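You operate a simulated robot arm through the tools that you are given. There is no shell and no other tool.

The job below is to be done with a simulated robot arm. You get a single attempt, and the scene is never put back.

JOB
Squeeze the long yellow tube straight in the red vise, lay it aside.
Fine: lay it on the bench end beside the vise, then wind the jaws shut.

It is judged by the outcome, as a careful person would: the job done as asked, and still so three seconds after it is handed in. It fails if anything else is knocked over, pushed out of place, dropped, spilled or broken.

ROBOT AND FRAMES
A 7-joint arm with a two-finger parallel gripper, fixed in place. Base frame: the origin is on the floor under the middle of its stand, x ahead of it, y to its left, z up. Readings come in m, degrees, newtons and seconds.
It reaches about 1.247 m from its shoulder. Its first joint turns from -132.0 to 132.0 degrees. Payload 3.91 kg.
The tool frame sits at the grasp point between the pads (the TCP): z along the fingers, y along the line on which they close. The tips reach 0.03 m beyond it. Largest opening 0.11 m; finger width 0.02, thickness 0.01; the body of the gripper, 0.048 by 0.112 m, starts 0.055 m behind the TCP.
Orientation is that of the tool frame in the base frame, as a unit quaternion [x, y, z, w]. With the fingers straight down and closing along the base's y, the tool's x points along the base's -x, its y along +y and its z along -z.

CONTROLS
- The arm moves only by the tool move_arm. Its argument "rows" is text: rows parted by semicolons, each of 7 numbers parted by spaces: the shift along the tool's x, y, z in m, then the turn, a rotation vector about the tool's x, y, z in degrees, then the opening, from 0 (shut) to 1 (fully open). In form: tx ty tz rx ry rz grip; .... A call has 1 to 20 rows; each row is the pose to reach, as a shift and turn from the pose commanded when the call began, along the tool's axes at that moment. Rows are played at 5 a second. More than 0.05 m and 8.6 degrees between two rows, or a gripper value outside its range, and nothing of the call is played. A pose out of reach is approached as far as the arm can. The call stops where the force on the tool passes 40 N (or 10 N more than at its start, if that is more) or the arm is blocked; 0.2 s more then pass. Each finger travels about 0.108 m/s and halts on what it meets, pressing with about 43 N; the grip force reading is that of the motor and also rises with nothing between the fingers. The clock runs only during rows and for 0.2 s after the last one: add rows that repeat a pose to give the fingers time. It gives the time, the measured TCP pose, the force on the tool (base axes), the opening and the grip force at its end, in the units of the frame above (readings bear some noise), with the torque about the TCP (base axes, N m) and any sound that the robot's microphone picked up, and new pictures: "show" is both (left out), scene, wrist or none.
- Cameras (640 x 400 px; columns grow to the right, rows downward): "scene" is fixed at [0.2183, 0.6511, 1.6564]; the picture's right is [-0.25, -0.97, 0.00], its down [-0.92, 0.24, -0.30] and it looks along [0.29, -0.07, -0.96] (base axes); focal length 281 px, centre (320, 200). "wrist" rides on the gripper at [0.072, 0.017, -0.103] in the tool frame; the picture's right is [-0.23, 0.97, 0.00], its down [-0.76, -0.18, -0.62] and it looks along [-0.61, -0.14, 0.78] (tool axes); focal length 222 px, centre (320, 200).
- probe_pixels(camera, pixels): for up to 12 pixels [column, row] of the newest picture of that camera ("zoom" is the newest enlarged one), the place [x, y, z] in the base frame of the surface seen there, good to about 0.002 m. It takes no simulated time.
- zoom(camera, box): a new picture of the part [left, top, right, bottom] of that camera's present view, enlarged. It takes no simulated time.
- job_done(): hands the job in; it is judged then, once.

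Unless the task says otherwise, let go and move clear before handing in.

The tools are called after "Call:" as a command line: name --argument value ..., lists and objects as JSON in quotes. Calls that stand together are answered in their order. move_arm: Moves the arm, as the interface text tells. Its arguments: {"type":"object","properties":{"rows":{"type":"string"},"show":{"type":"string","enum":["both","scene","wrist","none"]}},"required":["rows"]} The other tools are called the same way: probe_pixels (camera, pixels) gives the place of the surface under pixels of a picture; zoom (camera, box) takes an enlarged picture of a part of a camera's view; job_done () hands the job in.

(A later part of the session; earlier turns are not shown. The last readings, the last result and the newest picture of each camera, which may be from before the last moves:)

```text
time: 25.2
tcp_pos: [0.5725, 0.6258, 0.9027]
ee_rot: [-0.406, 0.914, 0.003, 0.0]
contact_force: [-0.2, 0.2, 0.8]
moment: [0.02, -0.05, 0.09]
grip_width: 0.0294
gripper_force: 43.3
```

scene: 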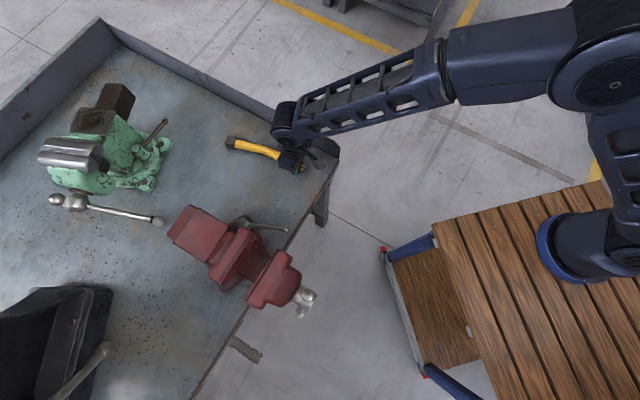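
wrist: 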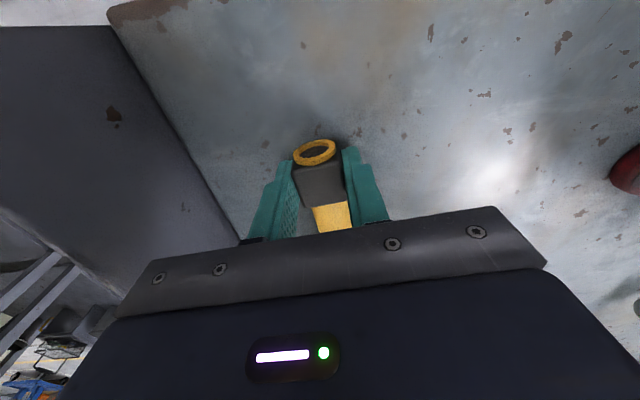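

The fingers hold the block's flat sides at 0.0294 m and 43 N. I will lift slowly and check whether the far end droops.

Call:
move_arm --rows "0 0 -0.01 0 0 0 0.1; 0 0 -0.025 0 0 0 0.1; 0 0 -0.05 0 0 0 0.1; 0 0 -0.08 0 0 0 0.1; 0 0 -0.11 0 0 0 0.1; 0 0 -0.11 0 0 0 0.1"

Call:
zoom --camera "scene" --box '[200, 80, 330, 180]'

```text
time: 26.6
tcp_pos: [0.5727, 0.6247, 1.0137]
ee_rot: [-0.407, 0.913, 0.003, 0.0]
contact_force: [-0.1, 0.0, -1.4]
moment: [-0.17, 0.14, 0.0]
grip_width: 0.0295
gripper_force: 42.9
```

scene: 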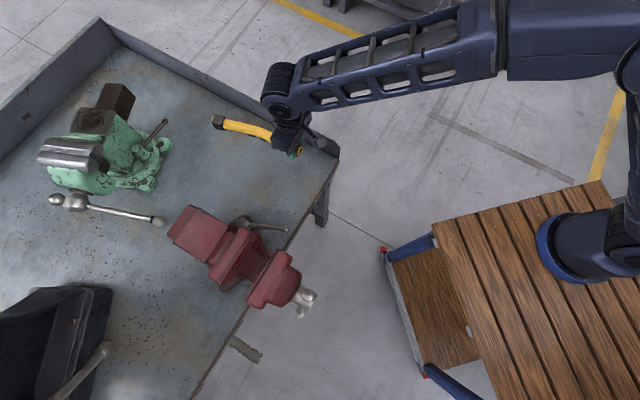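
wrist: 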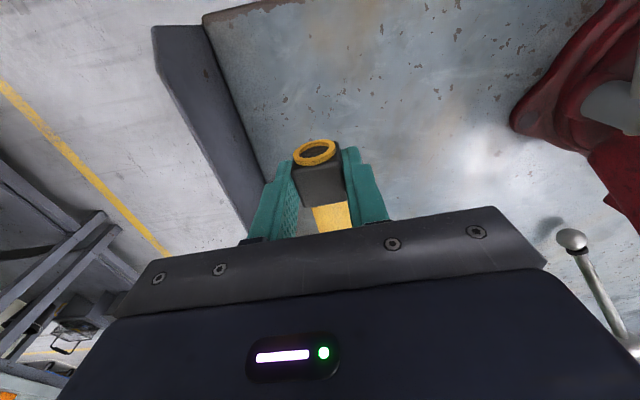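

```text
4.00 times, centred on (265, 130) of scene
```

zoom: 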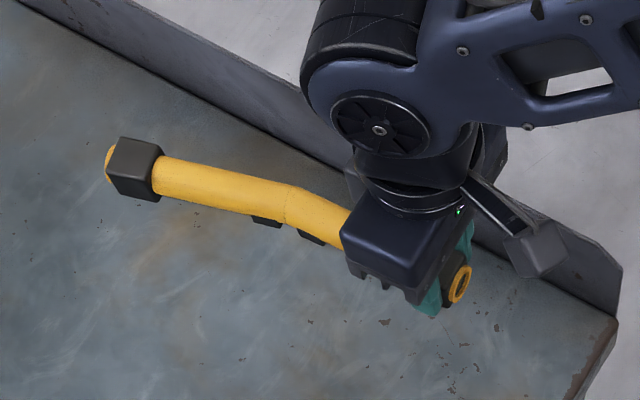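

It lifted and the scene zoom shows the tube still roughly level. I will probe heights along it to measure any droop, and get the kink's offset from the TCP.

Call:
probe_pixels --camera "zoom" --pixels '[[140, 150], [160, 180], [200, 185], [240, 195], [285, 205], [320, 215], [340, 225], [125, 190], [290, 187], [282, 222], [268, 222], [312, 240]]'

```text
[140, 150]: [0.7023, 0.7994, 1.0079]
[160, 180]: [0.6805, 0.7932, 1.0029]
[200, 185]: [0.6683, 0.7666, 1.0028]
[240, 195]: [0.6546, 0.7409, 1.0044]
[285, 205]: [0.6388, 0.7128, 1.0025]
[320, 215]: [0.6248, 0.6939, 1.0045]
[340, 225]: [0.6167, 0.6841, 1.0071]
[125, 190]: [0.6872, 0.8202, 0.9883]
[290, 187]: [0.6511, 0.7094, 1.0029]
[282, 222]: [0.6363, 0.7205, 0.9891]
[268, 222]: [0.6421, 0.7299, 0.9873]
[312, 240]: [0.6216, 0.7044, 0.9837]
```

The far block's top is at 1.008 against the TCP at 1.0137, so the droop is only about 2 mm and the grip is sound. The kink sits about 0.113 m from the TCP. I will lift more and swing the tube over the vise so the kink comes above the gap centre, with the TCP beyond the jaw end near (0.368,0.695).

Call:
move_arm --rows "0 0 -0.04 0 0 0 0.1; 0 0 -0.08 0 0 0 0.1; 0 0 -0.12 0 0 0 0.1; 0 0 -0.16 0 0 0 0.1; 0.0085 0.02 -0.16 0 0 -7.93 0.1; 0.0169 0.0399 -0.16 0 0 -15.86 0.1; 0.0254 0.0599 -0.16 0 0 -23.79 0.1; 0.0338 0.0799 -0.16 0 0 -31.72 0.1; 0.0423 0.0999 -0.16 0 0 -39.65 0.1; 0.0507 0.1198 -0.16 0 0 -47.58 0.1; 0.0592 0.1398 -0.16 0 0 -55.51 0.1; 0.0676 0.1598 -0.16 0 0 -63.44 0.1; 0.0761 0.1797 -0.16 0 0 -71.37 0.1; 0.0845 0.1997 -0.16 0 0 -79.3 0.1; 0.0845 0.1997 -0.16 0 0 -79.3 0.1; 0.0845 0.1997 -0.16 0 0 -79.3 0.1"

Call:
zoom --camera "scene" --box '[190, 210, 330, 320]'

```text
time: 30.0
tcp_pos: [0.3669, 0.6955, 1.174]
ee_rot: [0.896, -0.443, -0.001, -0.001]
contact_force: [-0.2, 0.7, -2.2]
moment: [-0.16, -0.16, 0.0]
grip_width: 0.0295
gripper_force: 42.7
```

scene: 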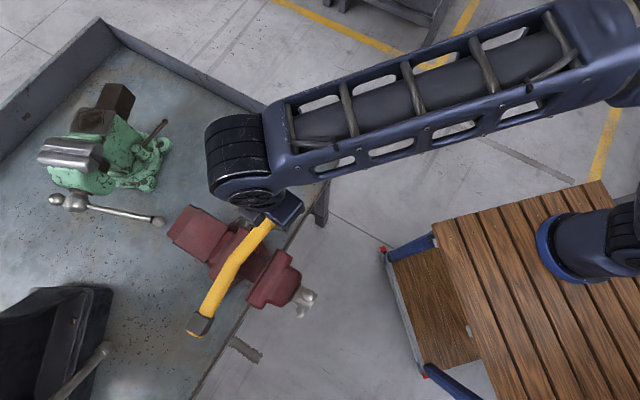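
wrist: 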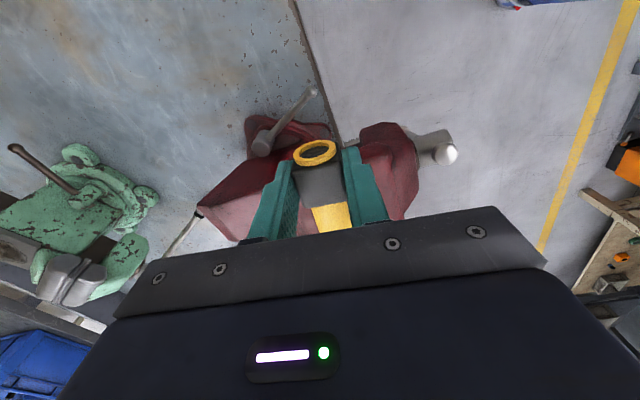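

```text
3.64 times, centred on (260, 265) of scene
```

zoom: 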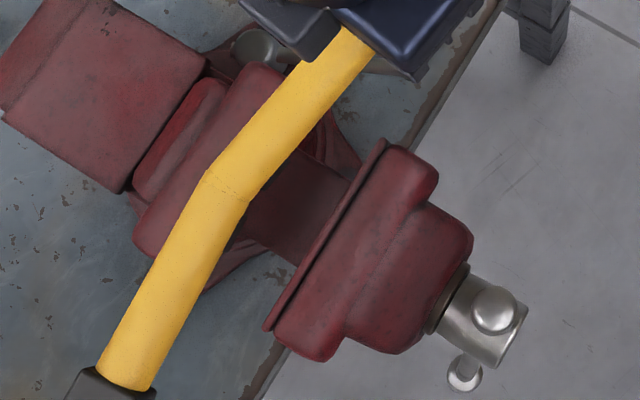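

The scene view now shows both the tube and the vise, with the kink at zoom (228,185). I will probe the tube's edges and arms to place it exactly over the gap.

Call:
probe_pixels --camera "zoom" --pixels '[[207, 172], [214, 177], [228, 185], [240, 192], [247, 197], [290, 107], [310, 125], [330, 80], [145, 305], [165, 318], [128, 380], [350, 60]]'

Call:
probe_pixels --camera "zoom" --pixels '[[300, 117], [275, 140], [265, 150], [185, 255], [170, 280], [200, 232], [110, 365], [145, 383], [75, 375], [100, 382], [150, 290], [200, 305]]'

```text
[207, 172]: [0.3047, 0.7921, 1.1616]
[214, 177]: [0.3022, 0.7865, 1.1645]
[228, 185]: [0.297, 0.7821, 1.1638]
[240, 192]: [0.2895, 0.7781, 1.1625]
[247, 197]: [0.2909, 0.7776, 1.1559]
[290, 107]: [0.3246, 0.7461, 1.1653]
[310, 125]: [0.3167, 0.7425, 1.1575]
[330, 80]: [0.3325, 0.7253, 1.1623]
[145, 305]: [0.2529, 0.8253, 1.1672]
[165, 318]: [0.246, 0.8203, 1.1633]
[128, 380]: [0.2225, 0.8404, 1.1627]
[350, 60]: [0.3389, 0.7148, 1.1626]
```

```text
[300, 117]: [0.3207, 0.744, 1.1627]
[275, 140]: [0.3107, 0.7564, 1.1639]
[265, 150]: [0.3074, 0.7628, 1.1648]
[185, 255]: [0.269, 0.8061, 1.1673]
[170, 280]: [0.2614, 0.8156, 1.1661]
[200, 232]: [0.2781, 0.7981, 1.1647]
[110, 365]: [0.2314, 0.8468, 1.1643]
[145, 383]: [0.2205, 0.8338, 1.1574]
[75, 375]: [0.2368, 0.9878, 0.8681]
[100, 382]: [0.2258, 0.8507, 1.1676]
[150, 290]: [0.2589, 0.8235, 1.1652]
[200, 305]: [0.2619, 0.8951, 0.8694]
```

The kink is at s≈0.764, t≈0.344, and both arms clear the jaw faces by at least 7 mm. I will add a 2° turn to centre it and lower partway into the gap.

Call:
move_arm --rows "0 0 0 0 0 -2 0.1; 0 0 0.03 0 0 -2 0.1; 0 0 0.06 0 0 -2 0.1; 0 0 0.08 0 0 -2 0.1; 0 0 0.09 0 0 -2 0.1; 0 0 0.09 0 0 -2 0.1"

Call:
zoom --camera "scene" --box '[190, 210, 330, 320]'

```text
time: 31.4
tcp_pos: [0.3669, 0.6965, 1.0828]
ee_rot: [0.904, -0.427, -0.001, -0.001]
contact_force: [-0.1, -0.4, -2.0]
moment: [-0.13, -0.16, -0.02]
grip_width: 0.0298
gripper_force: 43.2
```

scene: 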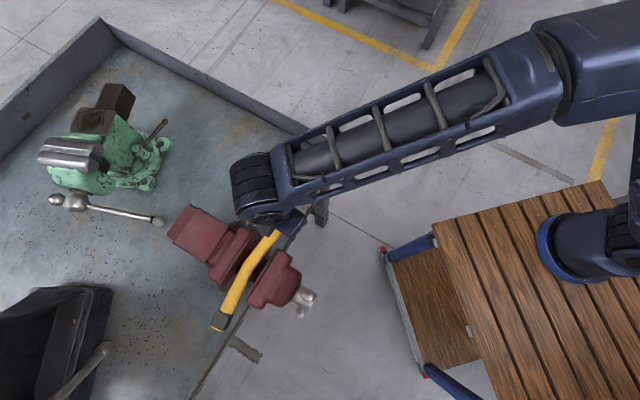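
wrist: 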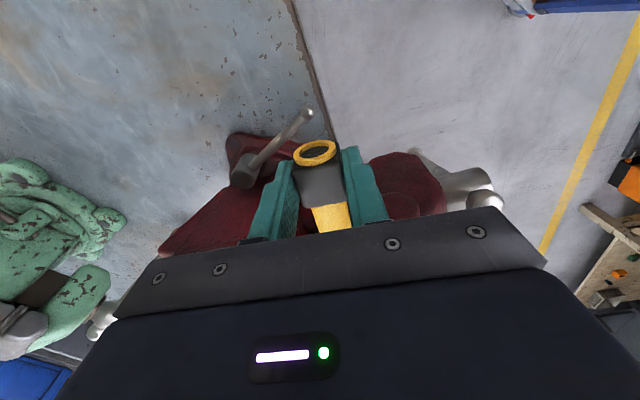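

```text
3.64 times, centred on (260, 265) of scene
```

zoom: 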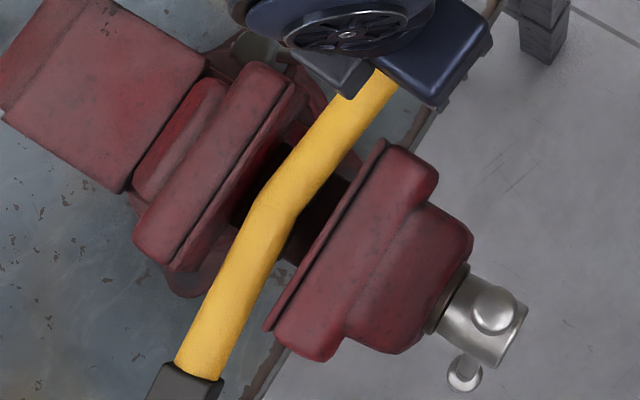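

The tube is now inside the gap, clear of both plates. I will lower the last 22 mm in small steps until the feet touch the slide bar.

Call:
move_arm --rows "0 0 0.006 0 0 0 0.1; 0 0 0.012 0 0 0 0.1; 0 0 0.016 0 0 0 0.1; 0 0 0.019 0 0 0 0.1; 0 0 0.021 0 0 0 0.1; 0 0 0.022 0 0 0 0.1; 0 0 0.022 0 0 0 0.1" --show "scene"

Call:
zoom --camera "scene" --box '[190, 210, 330, 320]'

```text
time: 33.0
tcp_pos: [0.3675, 0.6967, 1.0629]
ee_rot: [0.904, -0.428, -0.002, -0.001]
contact_force: [-0.1, 0.6, -2.0]
moment: [-0.17, -0.12, 0.0]
grip_width: 0.0298
gripper_force: 43.1
```

scene: 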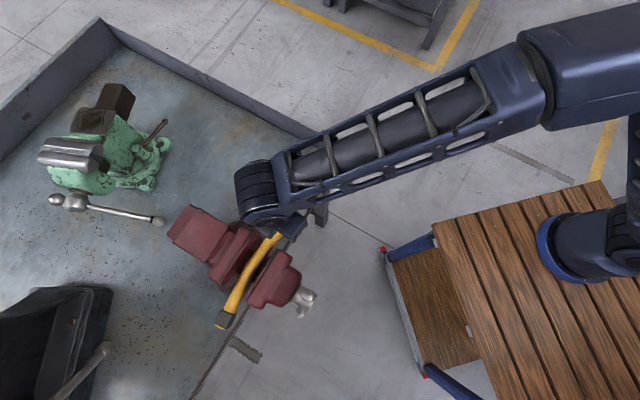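

```text
3.64 times, centred on (260, 265) of scene
```

zoom: 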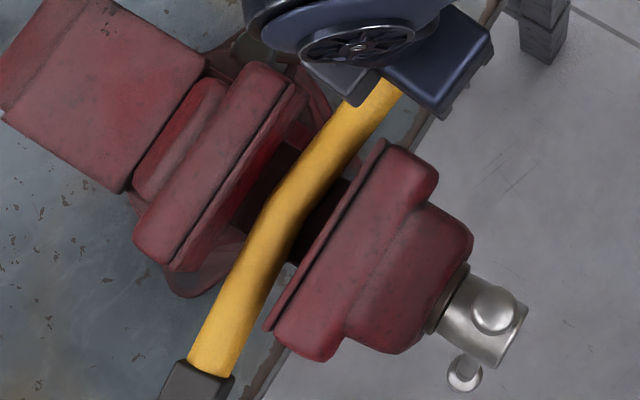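

There is no contact yet: the tube's weight still reads in the force and moment at z=1.063. I will keep lowering 1 mm at a time.

Call:
move_arm --rows "0 0 0.001 0 0 0 0.1; 0 0 0.002 0 0 0 0.1; 0 0 0.003 0 0 0 0.1; 0 0 0.003 0 0 0 0.1" --show "scene"

Call:
probe_pixels --camera "scene" --pixels '[[250, 266], [248, 262], [258, 250], [240, 288], [232, 302], [226, 318], [268, 240], [245, 272]]'

```text
time: 34.0
tcp_pos: [0.3671, 0.697, 1.0582]
ee_rot: [0.904, -0.428, -0.001, -0.002]
contact_force: [1.6, -2.5, 13.3]
moment: [0.83, 0.91, 0.01]
grip_width: 0.0294
gripper_force: 43.1
```

scene: 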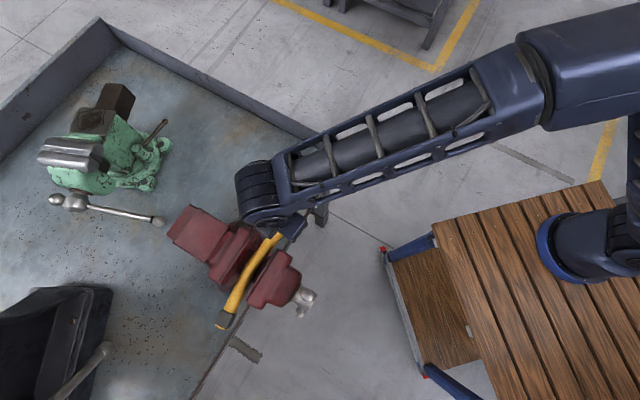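

```text
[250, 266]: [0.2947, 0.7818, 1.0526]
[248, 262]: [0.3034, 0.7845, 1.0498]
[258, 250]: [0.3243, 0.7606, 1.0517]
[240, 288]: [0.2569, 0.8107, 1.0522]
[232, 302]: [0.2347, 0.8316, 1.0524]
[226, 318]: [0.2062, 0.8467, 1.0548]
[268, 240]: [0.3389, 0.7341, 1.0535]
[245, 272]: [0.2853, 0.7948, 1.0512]
```

The upward force is now 15 N, and the moment places it near (0.298,0.764), right under the kink, so the feet are on the slide bar. I will ease up 1.5 mm and open the fingers gently.

Call:
move_arm --rows "0 0 -0.0008 0 0 0 0.1; 0 0 -0.0012 0 0 0 0.1; 0 0 -0.0012 0 0 0 0.22; 0 0 -0.0012 0 0 0 0.28; 0 0 -0.0012 0 0 0 0.33; 0 0 -0.0012 0 0 0 0.4; 0 0 -0.0012 0 0 0 0.5; 0 0 -0.0012 0 0 0 0.6; 0 0 -0.0012 0 0 0 0.6; 0 0 -0.0012 0 0 0 0.6"

Call:
zoom --camera "scene" --box '[190, 210, 330, 320]'

Call:
probe_pixels --camera "scene" --pixels '[[250, 266], [248, 262], [258, 250], [240, 288], [232, 302], [226, 318], [268, 240], [245, 272]]'

```text
time: 36.2
tcp_pos: [0.3672, 0.6954, 1.0607]
ee_rot: [0.904, -0.428, -0.002, -0.001]
contact_force: [0.3, -0.3, 0.2]
moment: [0.0, -0.01, -0.03]
grip_width: 0.0664
gripper_force: 0.1
```

scene: 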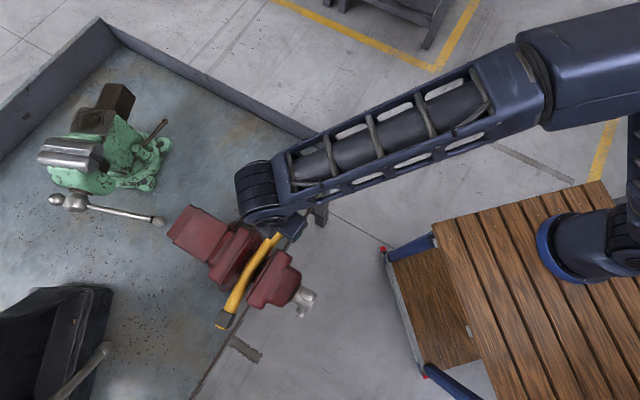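
wrist: 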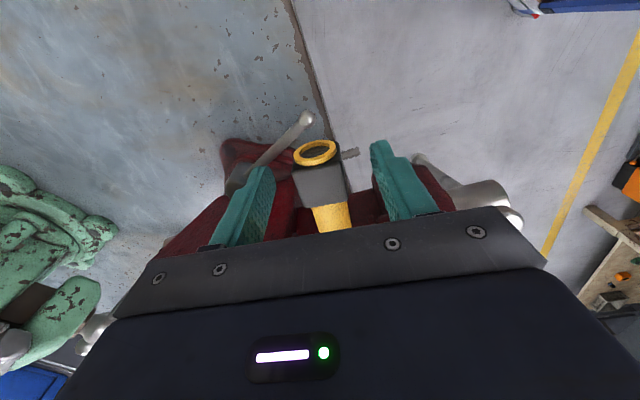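

```text
3.64 times, centred on (260, 265) of scene
```

zoom: 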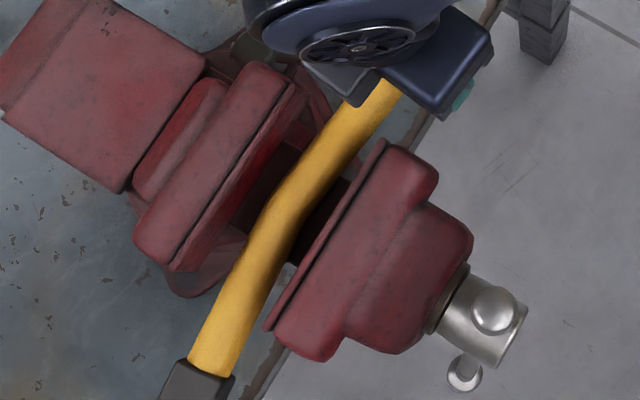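

```text
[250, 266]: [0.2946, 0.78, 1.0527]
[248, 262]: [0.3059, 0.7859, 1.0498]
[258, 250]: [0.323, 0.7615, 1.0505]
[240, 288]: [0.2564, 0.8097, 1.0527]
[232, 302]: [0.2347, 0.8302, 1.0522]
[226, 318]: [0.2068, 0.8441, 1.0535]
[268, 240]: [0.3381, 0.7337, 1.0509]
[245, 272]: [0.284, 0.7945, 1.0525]
```

The tube rests level on the slide bar with its top at about 1.052 along its whole length, and the fingers are clear at 0.066 m. I will raise the gripper straight up out of the way, then study the crank.

Call:
move_arm --rows "0 0 -0.015 0 0 0 0.6; 0 0 -0.04 0 0 0 0.6; 0 0 -0.08 0 0 0 0.6; 0 0 -0.12 0 0 0 0.6; 0 0 -0.16 0 0 0 0.6; 0 0 -0.2 0 0 0 0.6; 0 0 -0.2 0 0 0 0.6"

Call:
zoom --camera "scene" --box '[250, 230, 340, 330]'

Call:
probe_pixels --camera "scene" --pixels '[[300, 216], [290, 232], [246, 309], [236, 325], [303, 292], [300, 310], [305, 288], [296, 300], [309, 300], [292, 297], [250, 266], [232, 302]]'

```text
time: 37.8
tcp_pos: [0.3667, 0.6948, 1.2603]
ee_rot: [0.904, -0.428, -0.002, -0.002]
contact_force: [-0.1, -0.2, 0.0]
moment: [0.02, 0.0, 0.0]
grip_width: 0.0658
gripper_force: 0.1
```

scene: 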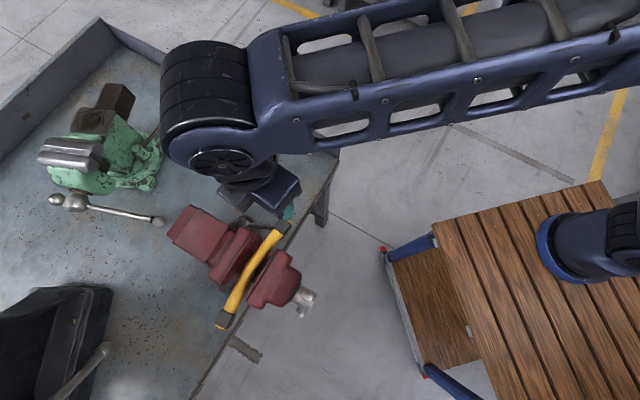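
wrist: 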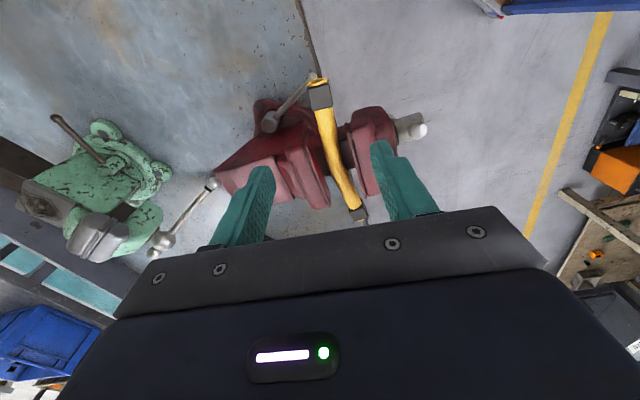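

```text
4.00 times, centred on (295, 280) of scene
```

zoom: 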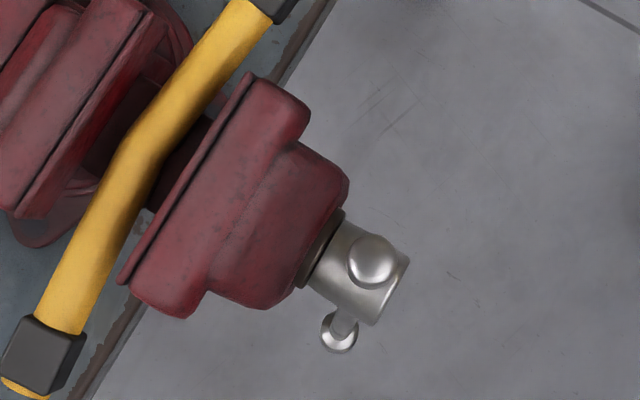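

```text
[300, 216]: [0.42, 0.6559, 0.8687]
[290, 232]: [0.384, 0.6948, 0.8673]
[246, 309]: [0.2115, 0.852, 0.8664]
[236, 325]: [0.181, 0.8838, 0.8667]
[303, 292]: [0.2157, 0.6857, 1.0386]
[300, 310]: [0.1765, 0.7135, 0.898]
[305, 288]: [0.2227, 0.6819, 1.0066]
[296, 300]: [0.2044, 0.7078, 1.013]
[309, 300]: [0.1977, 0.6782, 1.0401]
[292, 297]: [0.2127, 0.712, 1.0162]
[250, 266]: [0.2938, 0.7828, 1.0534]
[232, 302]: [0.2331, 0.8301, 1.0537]
```

The tube stays put. The bench edge is at s≈0.755, well behind the crank bar at s≈0.628. The bar runs from the top ball at z≈1.03 to the bottom ball at z≈0.865, and the screw axis is at t≈0.344, z≈0.998. I will move back from the vise and yaw the gripper, then pitch it level so the closed fingers can push the bar around like a peg.

Call:
move_arm --rows "-0.009 0.0231 0 0 0 8.43 0.5; -0.0179 0.0461 0 0 0 16.86 0.4; -0.0269 0.0692 0 0 0 25.29 0.3; -0.0358 0.0922 0 0 0 33.72 0.2; -0.0448 0.1153 0 0 0 42.15 0.1; -0.0538 0.1384 0 0 0 50.58 0; -0.0627 0.1614 0 0 0 59.01 0; -0.0717 0.1845 0 0 0 67.44 0; -0.0806 0.2075 0 0 0 75.87 0; -0.0896 0.2306 0 0 0 84.3 0; -0.0896 0.2306 0 0 0 84.3 0"

```text
time: 40.2
tcp_pos: [0.1315, 0.6186, 1.2602]
ee_rot: [-0.382, 0.924, 0.002, 0.0]
contact_force: [0.1, 0.7, -0.2]
moment: [-0.02, 0.01, 0.01]
grip_width: 0.0
gripper_force: 38.3
```

scene: 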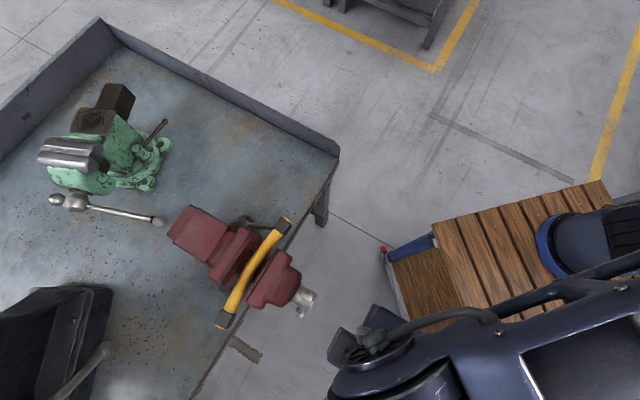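
wrist: 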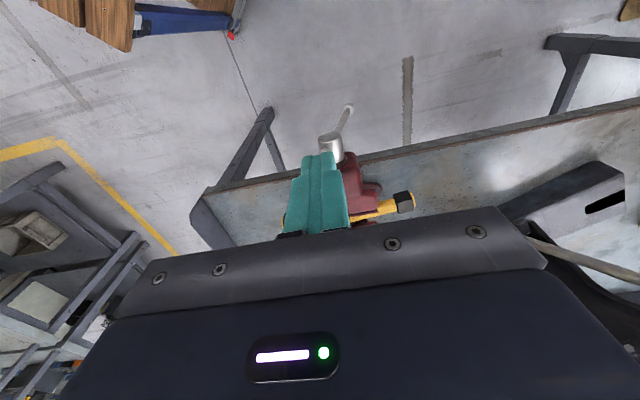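

The gripper is turned to 225° and clear of the vise. Now I will pitch it by −90° about its y so the fingers point level toward the vise.

Call:
move_arm --rows "0 0 0 0 -8.2 0 0; 0 0 0 0 -16.4 0 0; 0 0 0 0 -24.6 0 0; 0 0 0 0 -32.8 0 0; 0 0 0 0 -41 0 0; 0 0 0 0 -49.2 0 0; 0 0 0 0 -57.4 0 0; 0 0 0 0 -65.6 0 0; 0 0 0 0 -73.8 0 0; 0 0 0 0 -82 0 0; 0 0 0 0 -90 0 0; 0 0 0 0 -90 0 0"

```text
time: 42.8
tcp_pos: [0.1319, 0.6179, 1.2604]
ee_rot: [-0.269, 0.653, 0.272, 0.654]
contact_force: [0.0, 0.3, -0.7]
moment: [0.0, 0.0, -0.01]
grip_width: 0.0
gripper_force: 37.6
```

scene: 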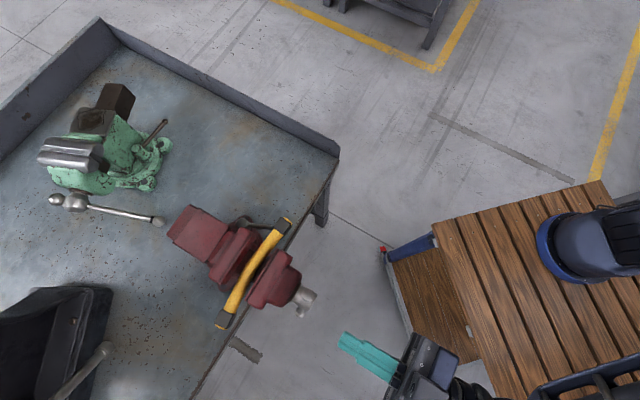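
wrist: 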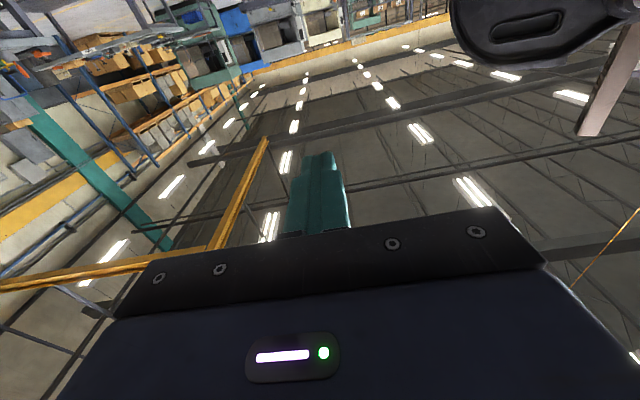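

The fingers now point level along +s (tool x down, y along +t, z along +s), and the scene camera sees the crank well. Before going down beside it, I will check the height of the wooden stand under the wrist.

Call:
probe_pixels --camera "scene" --pixels '[[480, 260], [430, 300], [450, 330], [480, 350], [420, 240], [390, 250], [440, 230], [420, 350], [345, 335], [400, 365], [440, 370], [480, 395]]'

Call:
zoom --camera "scene" --box '[250, 230, 330, 330]'

```text
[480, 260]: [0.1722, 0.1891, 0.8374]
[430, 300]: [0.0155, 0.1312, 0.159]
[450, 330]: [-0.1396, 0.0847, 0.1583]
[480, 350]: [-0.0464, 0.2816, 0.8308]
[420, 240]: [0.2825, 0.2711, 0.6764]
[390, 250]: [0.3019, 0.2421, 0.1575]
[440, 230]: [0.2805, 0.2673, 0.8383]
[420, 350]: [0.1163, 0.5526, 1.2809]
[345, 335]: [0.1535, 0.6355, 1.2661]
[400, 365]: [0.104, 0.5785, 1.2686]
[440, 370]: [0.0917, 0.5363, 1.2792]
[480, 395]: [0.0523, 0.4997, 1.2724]
```

```text
4.00 times, centred on (290, 280) of scene
```

zoom: 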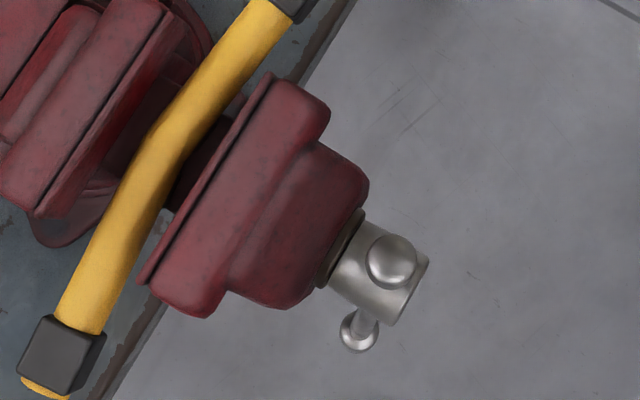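

The stand's top (z≈0.835) ends near y≈0.28, clear of the wrist. I will lower the closed fingers to z≈0.893 while still behind the screw head, at t≈0.334.

Call:
move_arm --rows "0.046 -0.002 0 0 0 0 0; 0.092 -0.004 0 0 0 0 0; 0.138 -0.006 0 0 0 0 0; 0.184 -0.008 0 0 0 0 0; 0.23 -0.01 0 0 0 0 0; 0.276 -0.01 0 0 0 0 0; 0.322 -0.01 0 0 0 0 0; 0.367 -0.01 0 0 0 0 0; 0.367 -0.01 0 0 0 0 0"

Call:
zoom --camera "scene" --box '[250, 230, 410, 380]'

```text
time: 44.8
tcp_pos: [0.1397, 0.6153, 0.8926]
ee_rot: [-0.268, 0.653, 0.272, 0.654]
contact_force: [-0.5, 0.7, 0.0]
moment: [0.02, 0.02, -0.03]
grip_width: 0.0003
gripper_force: 37.4
```

scene: 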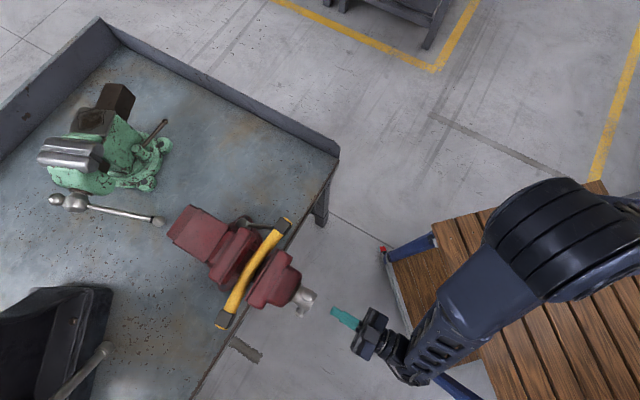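
wrist: 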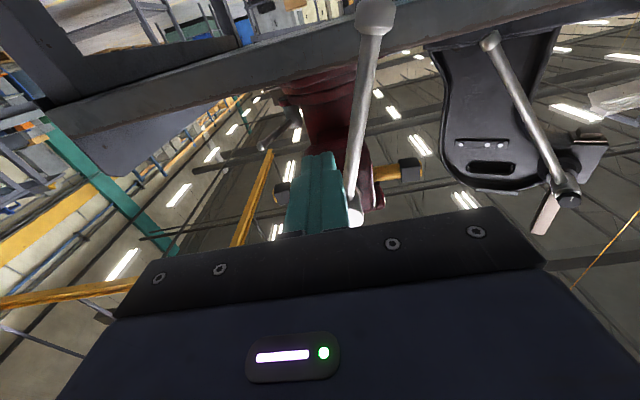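

```text
2.67 times, centred on (330, 305) of scene
```

zoom: 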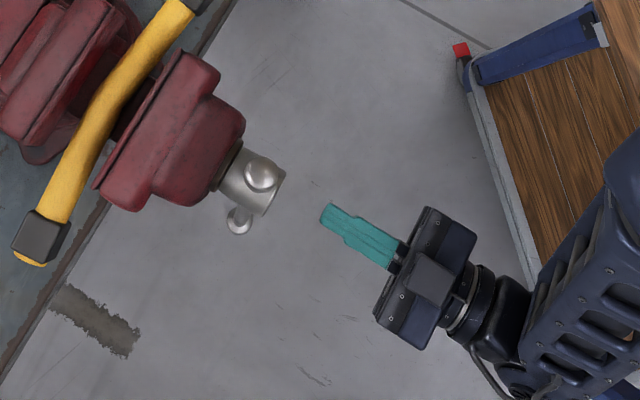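

The wrist camera, looking up from below, shows the bar from its lower ball at (375,15) to the head behind the fingers near (355,205), on the +t side as planned. I will probe it to get the bar's exact line.

Call:
probe_pixels --camera "wrist" --pixels '[[375, 15], [370, 50], [366, 80], [362, 120], [356, 160], [352, 190], [356, 215], [372, 195], [310, 165], [330, 160], [290, 190], [340, 120]]'

Call:
zoom --camera "wrist" --box '[240, 0, 440, 240]'

```text
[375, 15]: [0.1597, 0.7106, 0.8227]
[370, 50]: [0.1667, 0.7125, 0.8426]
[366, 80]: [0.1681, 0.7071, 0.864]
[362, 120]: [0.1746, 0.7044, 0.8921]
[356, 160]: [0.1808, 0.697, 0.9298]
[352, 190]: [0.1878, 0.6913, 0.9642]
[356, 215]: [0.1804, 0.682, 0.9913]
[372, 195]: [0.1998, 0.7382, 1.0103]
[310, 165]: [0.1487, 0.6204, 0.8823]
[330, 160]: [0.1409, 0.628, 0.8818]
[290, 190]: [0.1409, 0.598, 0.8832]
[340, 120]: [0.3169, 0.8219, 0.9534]
```

```text
1.67 times, centred on (340, 120) of wrist
```

zoom: 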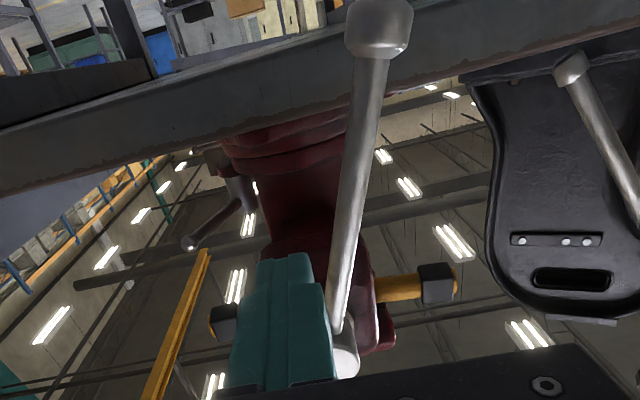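

The bar leans about 14° toward +t, with its centre at s≈0.628 and its lower ball near z≈0.83, so the lever is about 0.17 m long. I will advance the peg on the −t side and push the lower end toward +t, which is clockwise seen from the handle, for about 50° as a test.

Call:
move_arm --rows "0.0042 0 0.04 0 0 0 0; 0.0042 0 0.082 0 0 0 0; 0.0042 0.0193 0.082 0 0 0 0; 0.0009 0.0382 0.082 0 0 0 0; -0.0057 0.0562 0.082 0 0 0 0; -0.0153 0.0728 0.082 0 0 0 0; -0.0276 0.0875 0.082 0 0 0 0; -0.0276 0.0875 0.082 0 0 0 0"

Call:
zoom --camera "scene" --box '[220, 220, 380, 360]'

```text
time: 46.6
tcp_pos: [0.134, 0.7335, 0.9208]
ee_rot: [-0.269, 0.653, 0.272, 0.654]
contact_force: [0.3, 0.0, -0.1]
moment: [0.0, 0.01, 0.04]
grip_width: 0.0
gripper_force: 37.4
```

scene: 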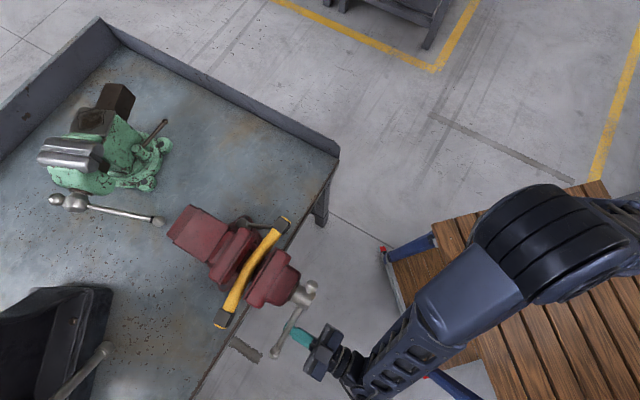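
wrist: 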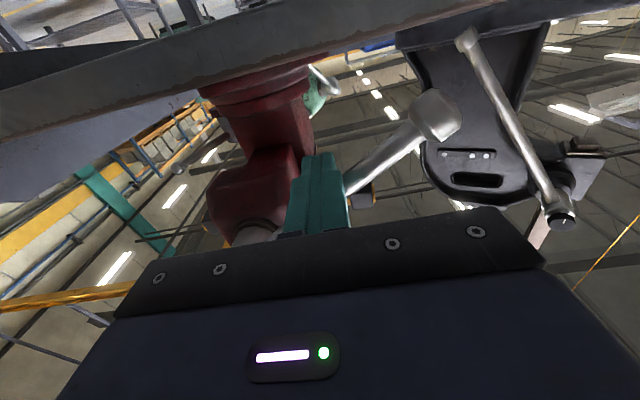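

```text
2.86 times, centred on (300, 290) of scene
```

zoom: 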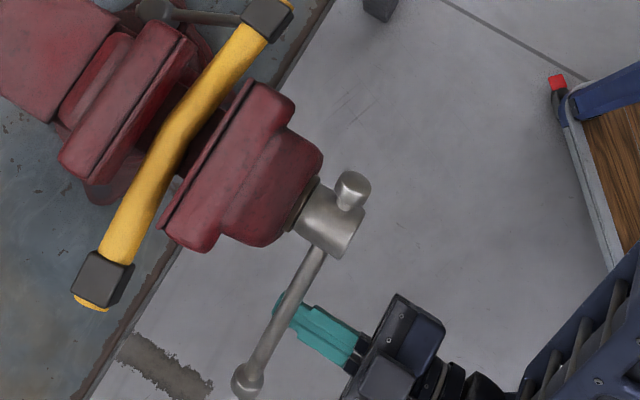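

The bar turned with the peg at almost no resistance and now points down-left at about 50°. I will keep pushing around the circle, over the top, and then check both the bar and how far the jaw has travelled.

Call:
move_arm --rows "-0.0222 0.0174 0 0 0 0 0; -0.0487 0.0284 0 0 0 0 0; -0.0772 0.0321 0 0 0 0 0; -0.1057 0.0284 0 0 0 0 0; -0.1322 0.0174 0 0 0 0 0; -0.155 0 0 0 0 0 0; -0.1725 -0.0229 0 0 0 0 0; -0.1835 -0.0494 0 0 0 0 0; -0.1872 -0.0779 0 0 0 0 0; -0.1835 -0.1064 0 0 0 0 0; -0.1725 -0.1329 0 0 0 0 0; -0.155 -0.1557 0 0 0 0 0; -0.155 -0.1557 0 0 0 0 0"

Call:
zoom --camera "scene" --box '[220, 220, 380, 360]'

```text
time: 49.4
tcp_pos: [0.2438, 0.6224, 1.0739]
ee_rot: [-0.269, 0.653, 0.272, 0.654]
contact_force: [-0.1, -1.1, 0.4]
moment: [-0.02, -0.01, -0.03]
grip_width: 0.0001
gripper_force: 37.6
```

scene: 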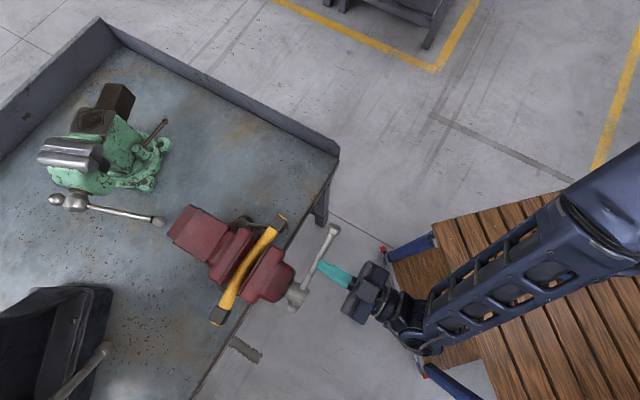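
wrist: 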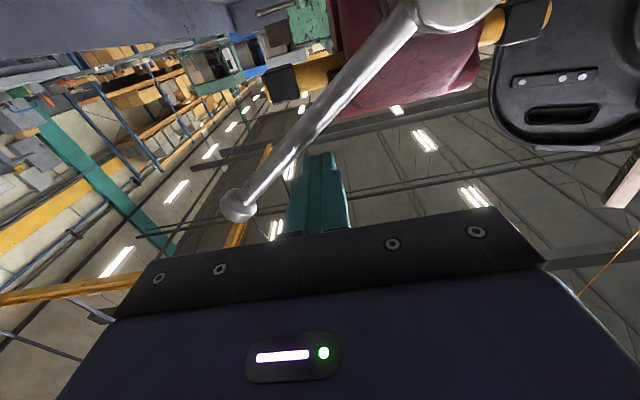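

```text
2.86 times, centred on (300, 290) of scene
```

zoom: 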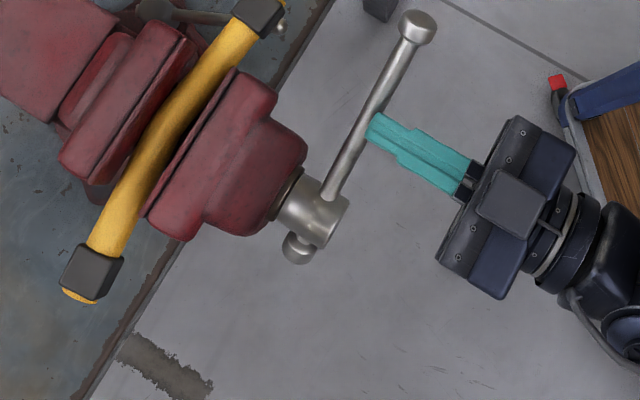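

The bar stayed fixed in its head and swung to the −t side, and the moving jaw advanced visibly, now close to the tube. So clockwise closes, and the lead is large. I will measure the jaw and bar positions.

Call:
probe_pixels --camera "zoom" --pixels '[[237, 75], [232, 85], [150, 215], [250, 75], [160, 220], [330, 190], [360, 140], [385, 85], [415, 25], [320, 215], [300, 245], [380, 120]]'

Call:
probe_pixels --camera "zoom" --pixels '[[172, 105], [182, 115], [162, 110], [130, 190], [215, 55], [100, 235], [150, 22], [75, 150], [195, 50], [115, 185], [245, 30], [80, 265]]'

Call:
zoom --camera "scene" --box '[205, 205, 305, 325]'

```text
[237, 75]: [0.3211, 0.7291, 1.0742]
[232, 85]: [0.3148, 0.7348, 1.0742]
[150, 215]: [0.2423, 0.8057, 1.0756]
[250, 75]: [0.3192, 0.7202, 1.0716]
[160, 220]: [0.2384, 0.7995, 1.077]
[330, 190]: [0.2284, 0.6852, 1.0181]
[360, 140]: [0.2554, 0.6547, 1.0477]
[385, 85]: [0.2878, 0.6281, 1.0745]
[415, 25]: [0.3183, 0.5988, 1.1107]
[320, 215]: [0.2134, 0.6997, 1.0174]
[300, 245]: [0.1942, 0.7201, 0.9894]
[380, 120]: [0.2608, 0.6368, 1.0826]
```

```text
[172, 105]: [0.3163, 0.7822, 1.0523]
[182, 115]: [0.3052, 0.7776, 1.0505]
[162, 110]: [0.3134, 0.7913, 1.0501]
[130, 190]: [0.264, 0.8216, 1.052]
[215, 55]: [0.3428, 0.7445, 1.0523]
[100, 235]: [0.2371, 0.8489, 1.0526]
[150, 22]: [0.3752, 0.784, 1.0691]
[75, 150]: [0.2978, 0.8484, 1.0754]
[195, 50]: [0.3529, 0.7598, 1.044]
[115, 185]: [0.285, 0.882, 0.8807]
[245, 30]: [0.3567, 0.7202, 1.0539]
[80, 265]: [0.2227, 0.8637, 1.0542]
```

```text
3.33 times, centred on (255, 265) of scene
```

zoom: 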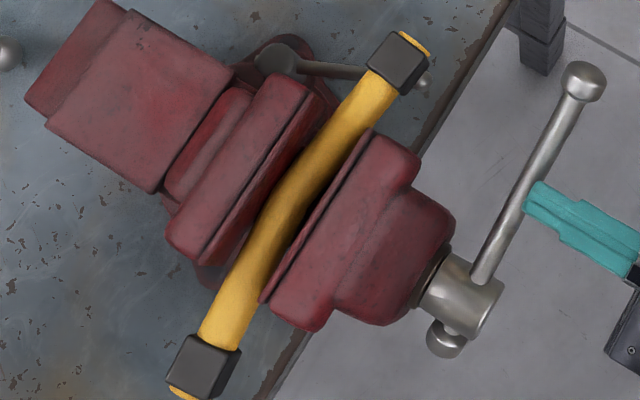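

The jaw moved from s≈0.730 to 0.742 over about 222° of turn, so the lead is about 19 mm per turn. The gap is now 0.046 m. The peg tip only just overlaps the bar, so I will back off slightly, move 15 mm further in, and keep pushing down the −t side to the bottom.

Call:
move_arm --rows "-0.0052 0.0047 0 0 0 0 0; -0.0052 0.0047 0.0145 0 0 0 0; 0.0215 -0.017 0.0145 0 0 0 0; 0.048 -0.028 0.0153 0 0 0 0; 0.0765 -0.0317 0.0161 0 0 0 0; 0.105 -0.028 0.0169 0 0 0 0; 0.1315 -0.017 0.0177 0 0 0 0; 0.1543 0.0005 0.0185 0 0 0 0; 0.1718 0.0233 0.0193 0 0 0 0; 0.1828 0.0498 0.0201 0 0 0 0; 0.1865 0.0783 0.0209 0 0 0 0; 0.1865 0.0783 0.0209 0 0 0 0"

Call:
zoom --camera "scene" --box '[205, 205, 305, 325]'

```text
time: 52.0
tcp_pos: [0.2029, 0.6928, 0.8895]
ee_rot: [-0.27, 0.653, 0.272, 0.653]
contact_force: [2.2, 0.3, -2.4]
moment: [-0.04, 0.0, -0.09]
grip_width: 0.0
gripper_force: 37.5
```

scene: 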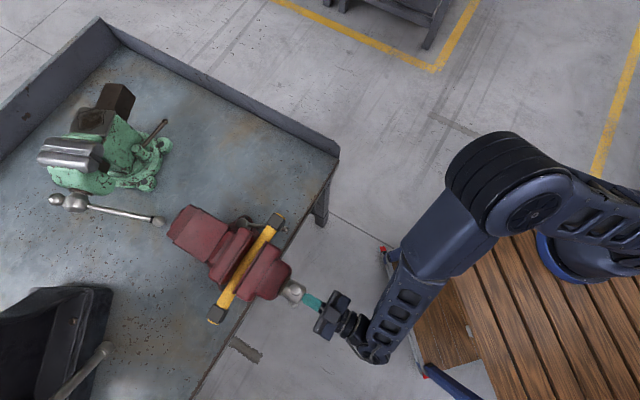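
wrist: 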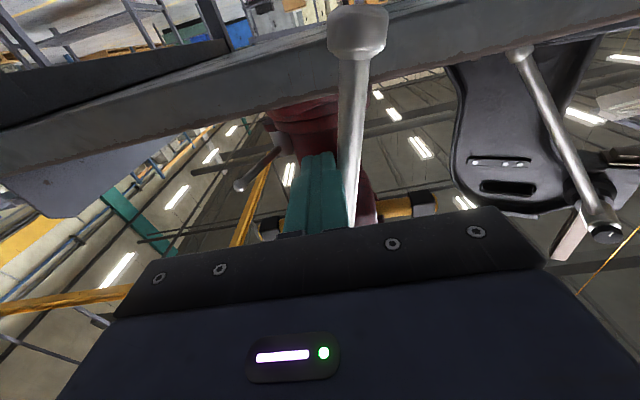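

```text
3.33 times, centred on (255, 265) of scene
```

zoom: 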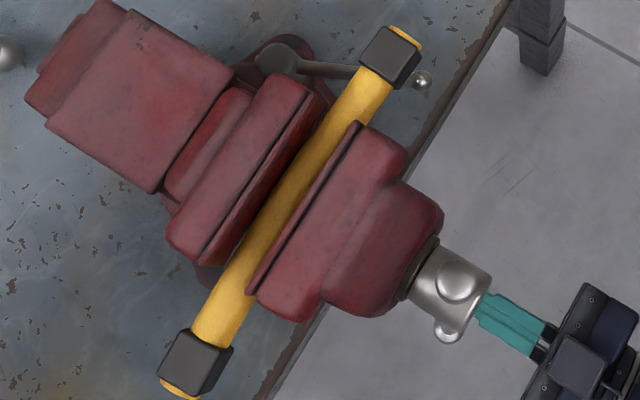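

The tube now looks nearly straight between the jaws, and the bar is back near the bottom. I will measure the gap and the tube's line.

Call:
probe_pixels --camera "zoom" --pixels '[[355, 130], [350, 140], [262, 275], [252, 292], [345, 110], [370, 90], [310, 160], [280, 205], [245, 265], [225, 305], [210, 330], [325, 135]]'

Call:
zoom --camera "scene" --box '[205, 210, 295, 330]'

```text
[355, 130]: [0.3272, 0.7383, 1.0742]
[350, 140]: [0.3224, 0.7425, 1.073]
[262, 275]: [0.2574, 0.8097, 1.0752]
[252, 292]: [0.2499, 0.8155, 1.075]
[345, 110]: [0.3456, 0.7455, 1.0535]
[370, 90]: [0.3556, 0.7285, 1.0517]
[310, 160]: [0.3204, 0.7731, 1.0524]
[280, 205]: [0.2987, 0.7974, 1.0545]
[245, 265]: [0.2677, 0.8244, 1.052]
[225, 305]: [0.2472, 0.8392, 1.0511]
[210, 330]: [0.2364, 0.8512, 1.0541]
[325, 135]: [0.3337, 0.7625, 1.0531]
```

```text
3.33 times, centred on (250, 270) of scene
```

zoom: 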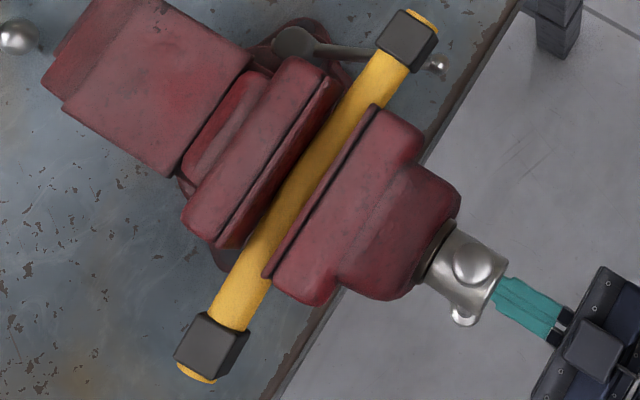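

The gap is 0.0345 m and the tube still bows a few millimetres: s≈0.775 at the kink against 0.768 at the ends. I will keep winding in smaller steps and let the force stop me when it is clamped.

Call:
move_arm --rows "-0.0009 0.0144 0.0005 0 0 0 0; -0.0037 0.0285 0.001 0 0 0 0; -0.0084 0.0421 0.0015 0 0 0 0; -0.0147 0.055 0.002 0 0 0 0; -0.0227 0.067 0.0025 0 0 0 0; -0.0322 0.0778 0.003 0 0 0 0; -0.043 0.0873 0.0035 0 0 0 0; -0.055 0.0953 0.004 0 0 0 0; -0.0679 0.1016 0.0045 0 0 0 0; -0.0815 0.1063 0.005 0 0 0 0; -0.0956 0.1091 0.0055 0 0 0 0; -0.11 0.11 0.006 0 0 0 0"

Call:
zoom --camera "scene" --box '[205, 210, 305, 330]'

```text
time: 54.6
tcp_pos: [0.1302, 0.7751, 0.9989]
ee_rot: [-0.269, 0.653, 0.273, 0.653]
contact_force: [1.4, -5.7, -13.6]
moment: [-0.04, 0.24, -0.13]
grip_width: 0.0002
gripper_force: 37.7
```

scene: 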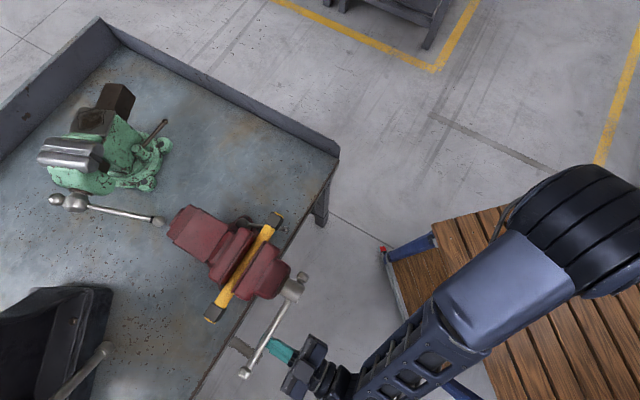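
wrist: 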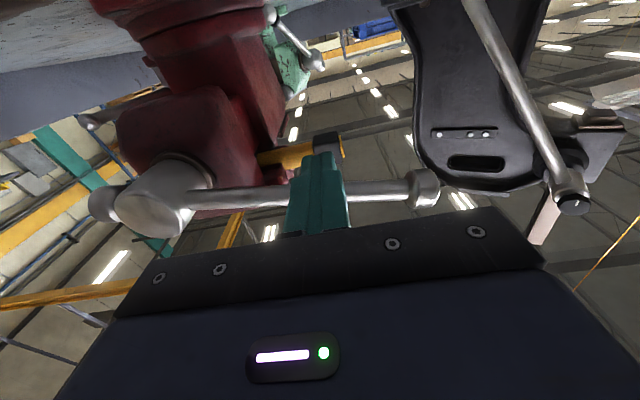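

```text
3.33 times, centred on (255, 270) of scene
```

zoom: 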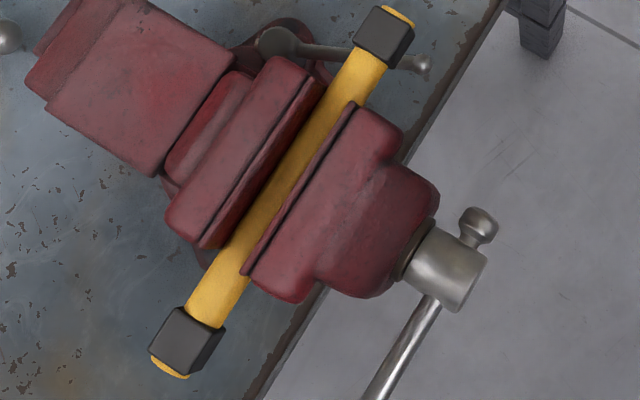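

Resistance has risen to about 14 N at the peg and the tube looks straight in the zoom. I will measure the gap and tube line again.

Call:
probe_pixels --camera "zoom" --pixels '[[350, 110], [345, 120], [255, 260], [245, 272], [362, 70], [340, 105], [310, 150], [280, 200], [245, 250], [220, 290], [205, 315], [300, 160]]'

Call:
probe_pixels --camera "zoom" --pixels '[[345, 55], [388, 68], [350, 75], [378, 85], [330, 85], [195, 300], [237, 310], [190, 315], [225, 325], [275, 175], [215, 265], [235, 300]]'

Call:
zoom --camera "scene" --box '[225, 230, 285, 300]'

```text
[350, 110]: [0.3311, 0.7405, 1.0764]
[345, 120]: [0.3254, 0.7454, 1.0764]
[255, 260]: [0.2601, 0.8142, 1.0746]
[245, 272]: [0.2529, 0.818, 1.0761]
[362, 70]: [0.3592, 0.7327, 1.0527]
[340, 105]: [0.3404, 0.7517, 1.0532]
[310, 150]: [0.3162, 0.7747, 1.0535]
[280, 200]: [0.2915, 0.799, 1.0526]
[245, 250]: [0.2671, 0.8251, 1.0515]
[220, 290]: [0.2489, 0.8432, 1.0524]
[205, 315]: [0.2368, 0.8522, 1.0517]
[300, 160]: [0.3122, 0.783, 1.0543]
```

```text
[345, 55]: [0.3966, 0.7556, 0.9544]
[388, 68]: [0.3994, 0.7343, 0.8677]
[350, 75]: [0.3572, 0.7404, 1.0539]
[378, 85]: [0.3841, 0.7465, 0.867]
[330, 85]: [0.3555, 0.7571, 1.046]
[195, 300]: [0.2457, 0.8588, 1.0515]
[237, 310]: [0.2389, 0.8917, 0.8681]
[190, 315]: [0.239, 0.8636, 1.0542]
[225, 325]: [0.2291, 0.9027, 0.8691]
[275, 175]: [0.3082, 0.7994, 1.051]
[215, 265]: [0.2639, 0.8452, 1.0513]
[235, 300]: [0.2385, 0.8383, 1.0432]
```

```text
5.71 times, centred on (255, 265) of scene
```

zoom: 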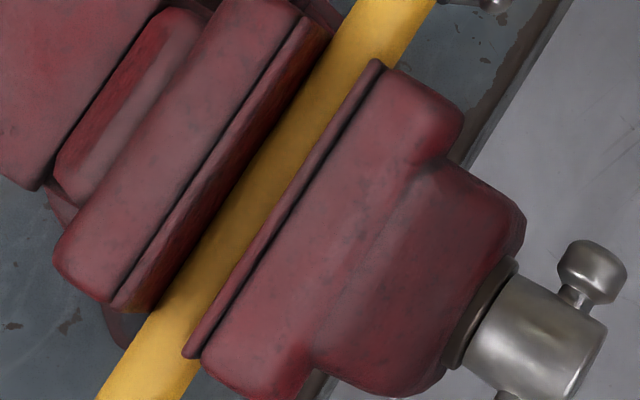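

The gap is about 0.030 m, and seven points along the tube now lie on s≈0.772 within ±1 mm, so it is straight while clamped. I will tighten a little further, gently, to make sure it is firmly squeezed and to see if the resistance climbs.

Call:
move_arm --rows "-0.0048 -0.0001 0.0002 0 0 0 0; -0.0096 -0.0004 0.0004 0 0 0 0; -0.0144 -0.001 0.0006 0 0 0 0; -0.0191 -0.0017 0.0008 0 0 0 0; -0.0191 -0.0017 0.0008 0 0 0 0" --show "scene"

Call:
zoom --camera "scene" --box '[205, 210, 305, 330]'

```text
time: 55.8
tcp_pos: [0.1329, 0.7747, 1.02]
ee_rot: [-0.268, 0.654, 0.271, 0.654]
contact_force: [2.8, -10.4, -22.2]
moment: [-0.08, 0.48, -0.21]
grip_width: 0.0
gripper_force: 37.5
```

scene: 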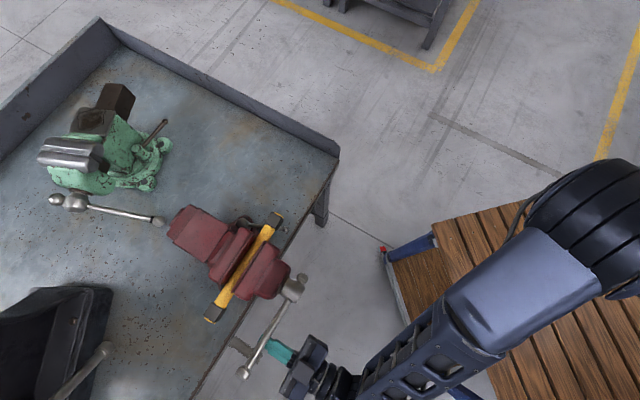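

```text
3.33 times, centred on (255, 270) of scene
```

zoom: 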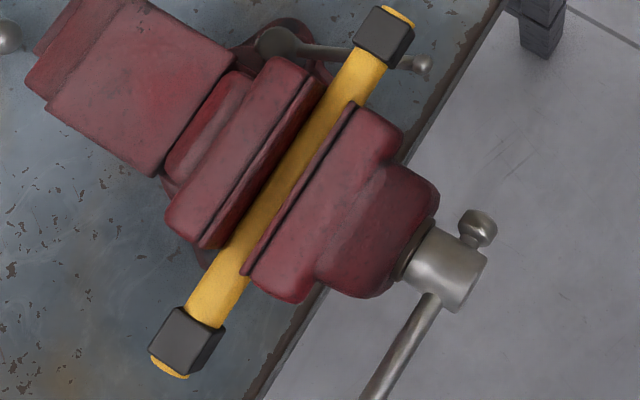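

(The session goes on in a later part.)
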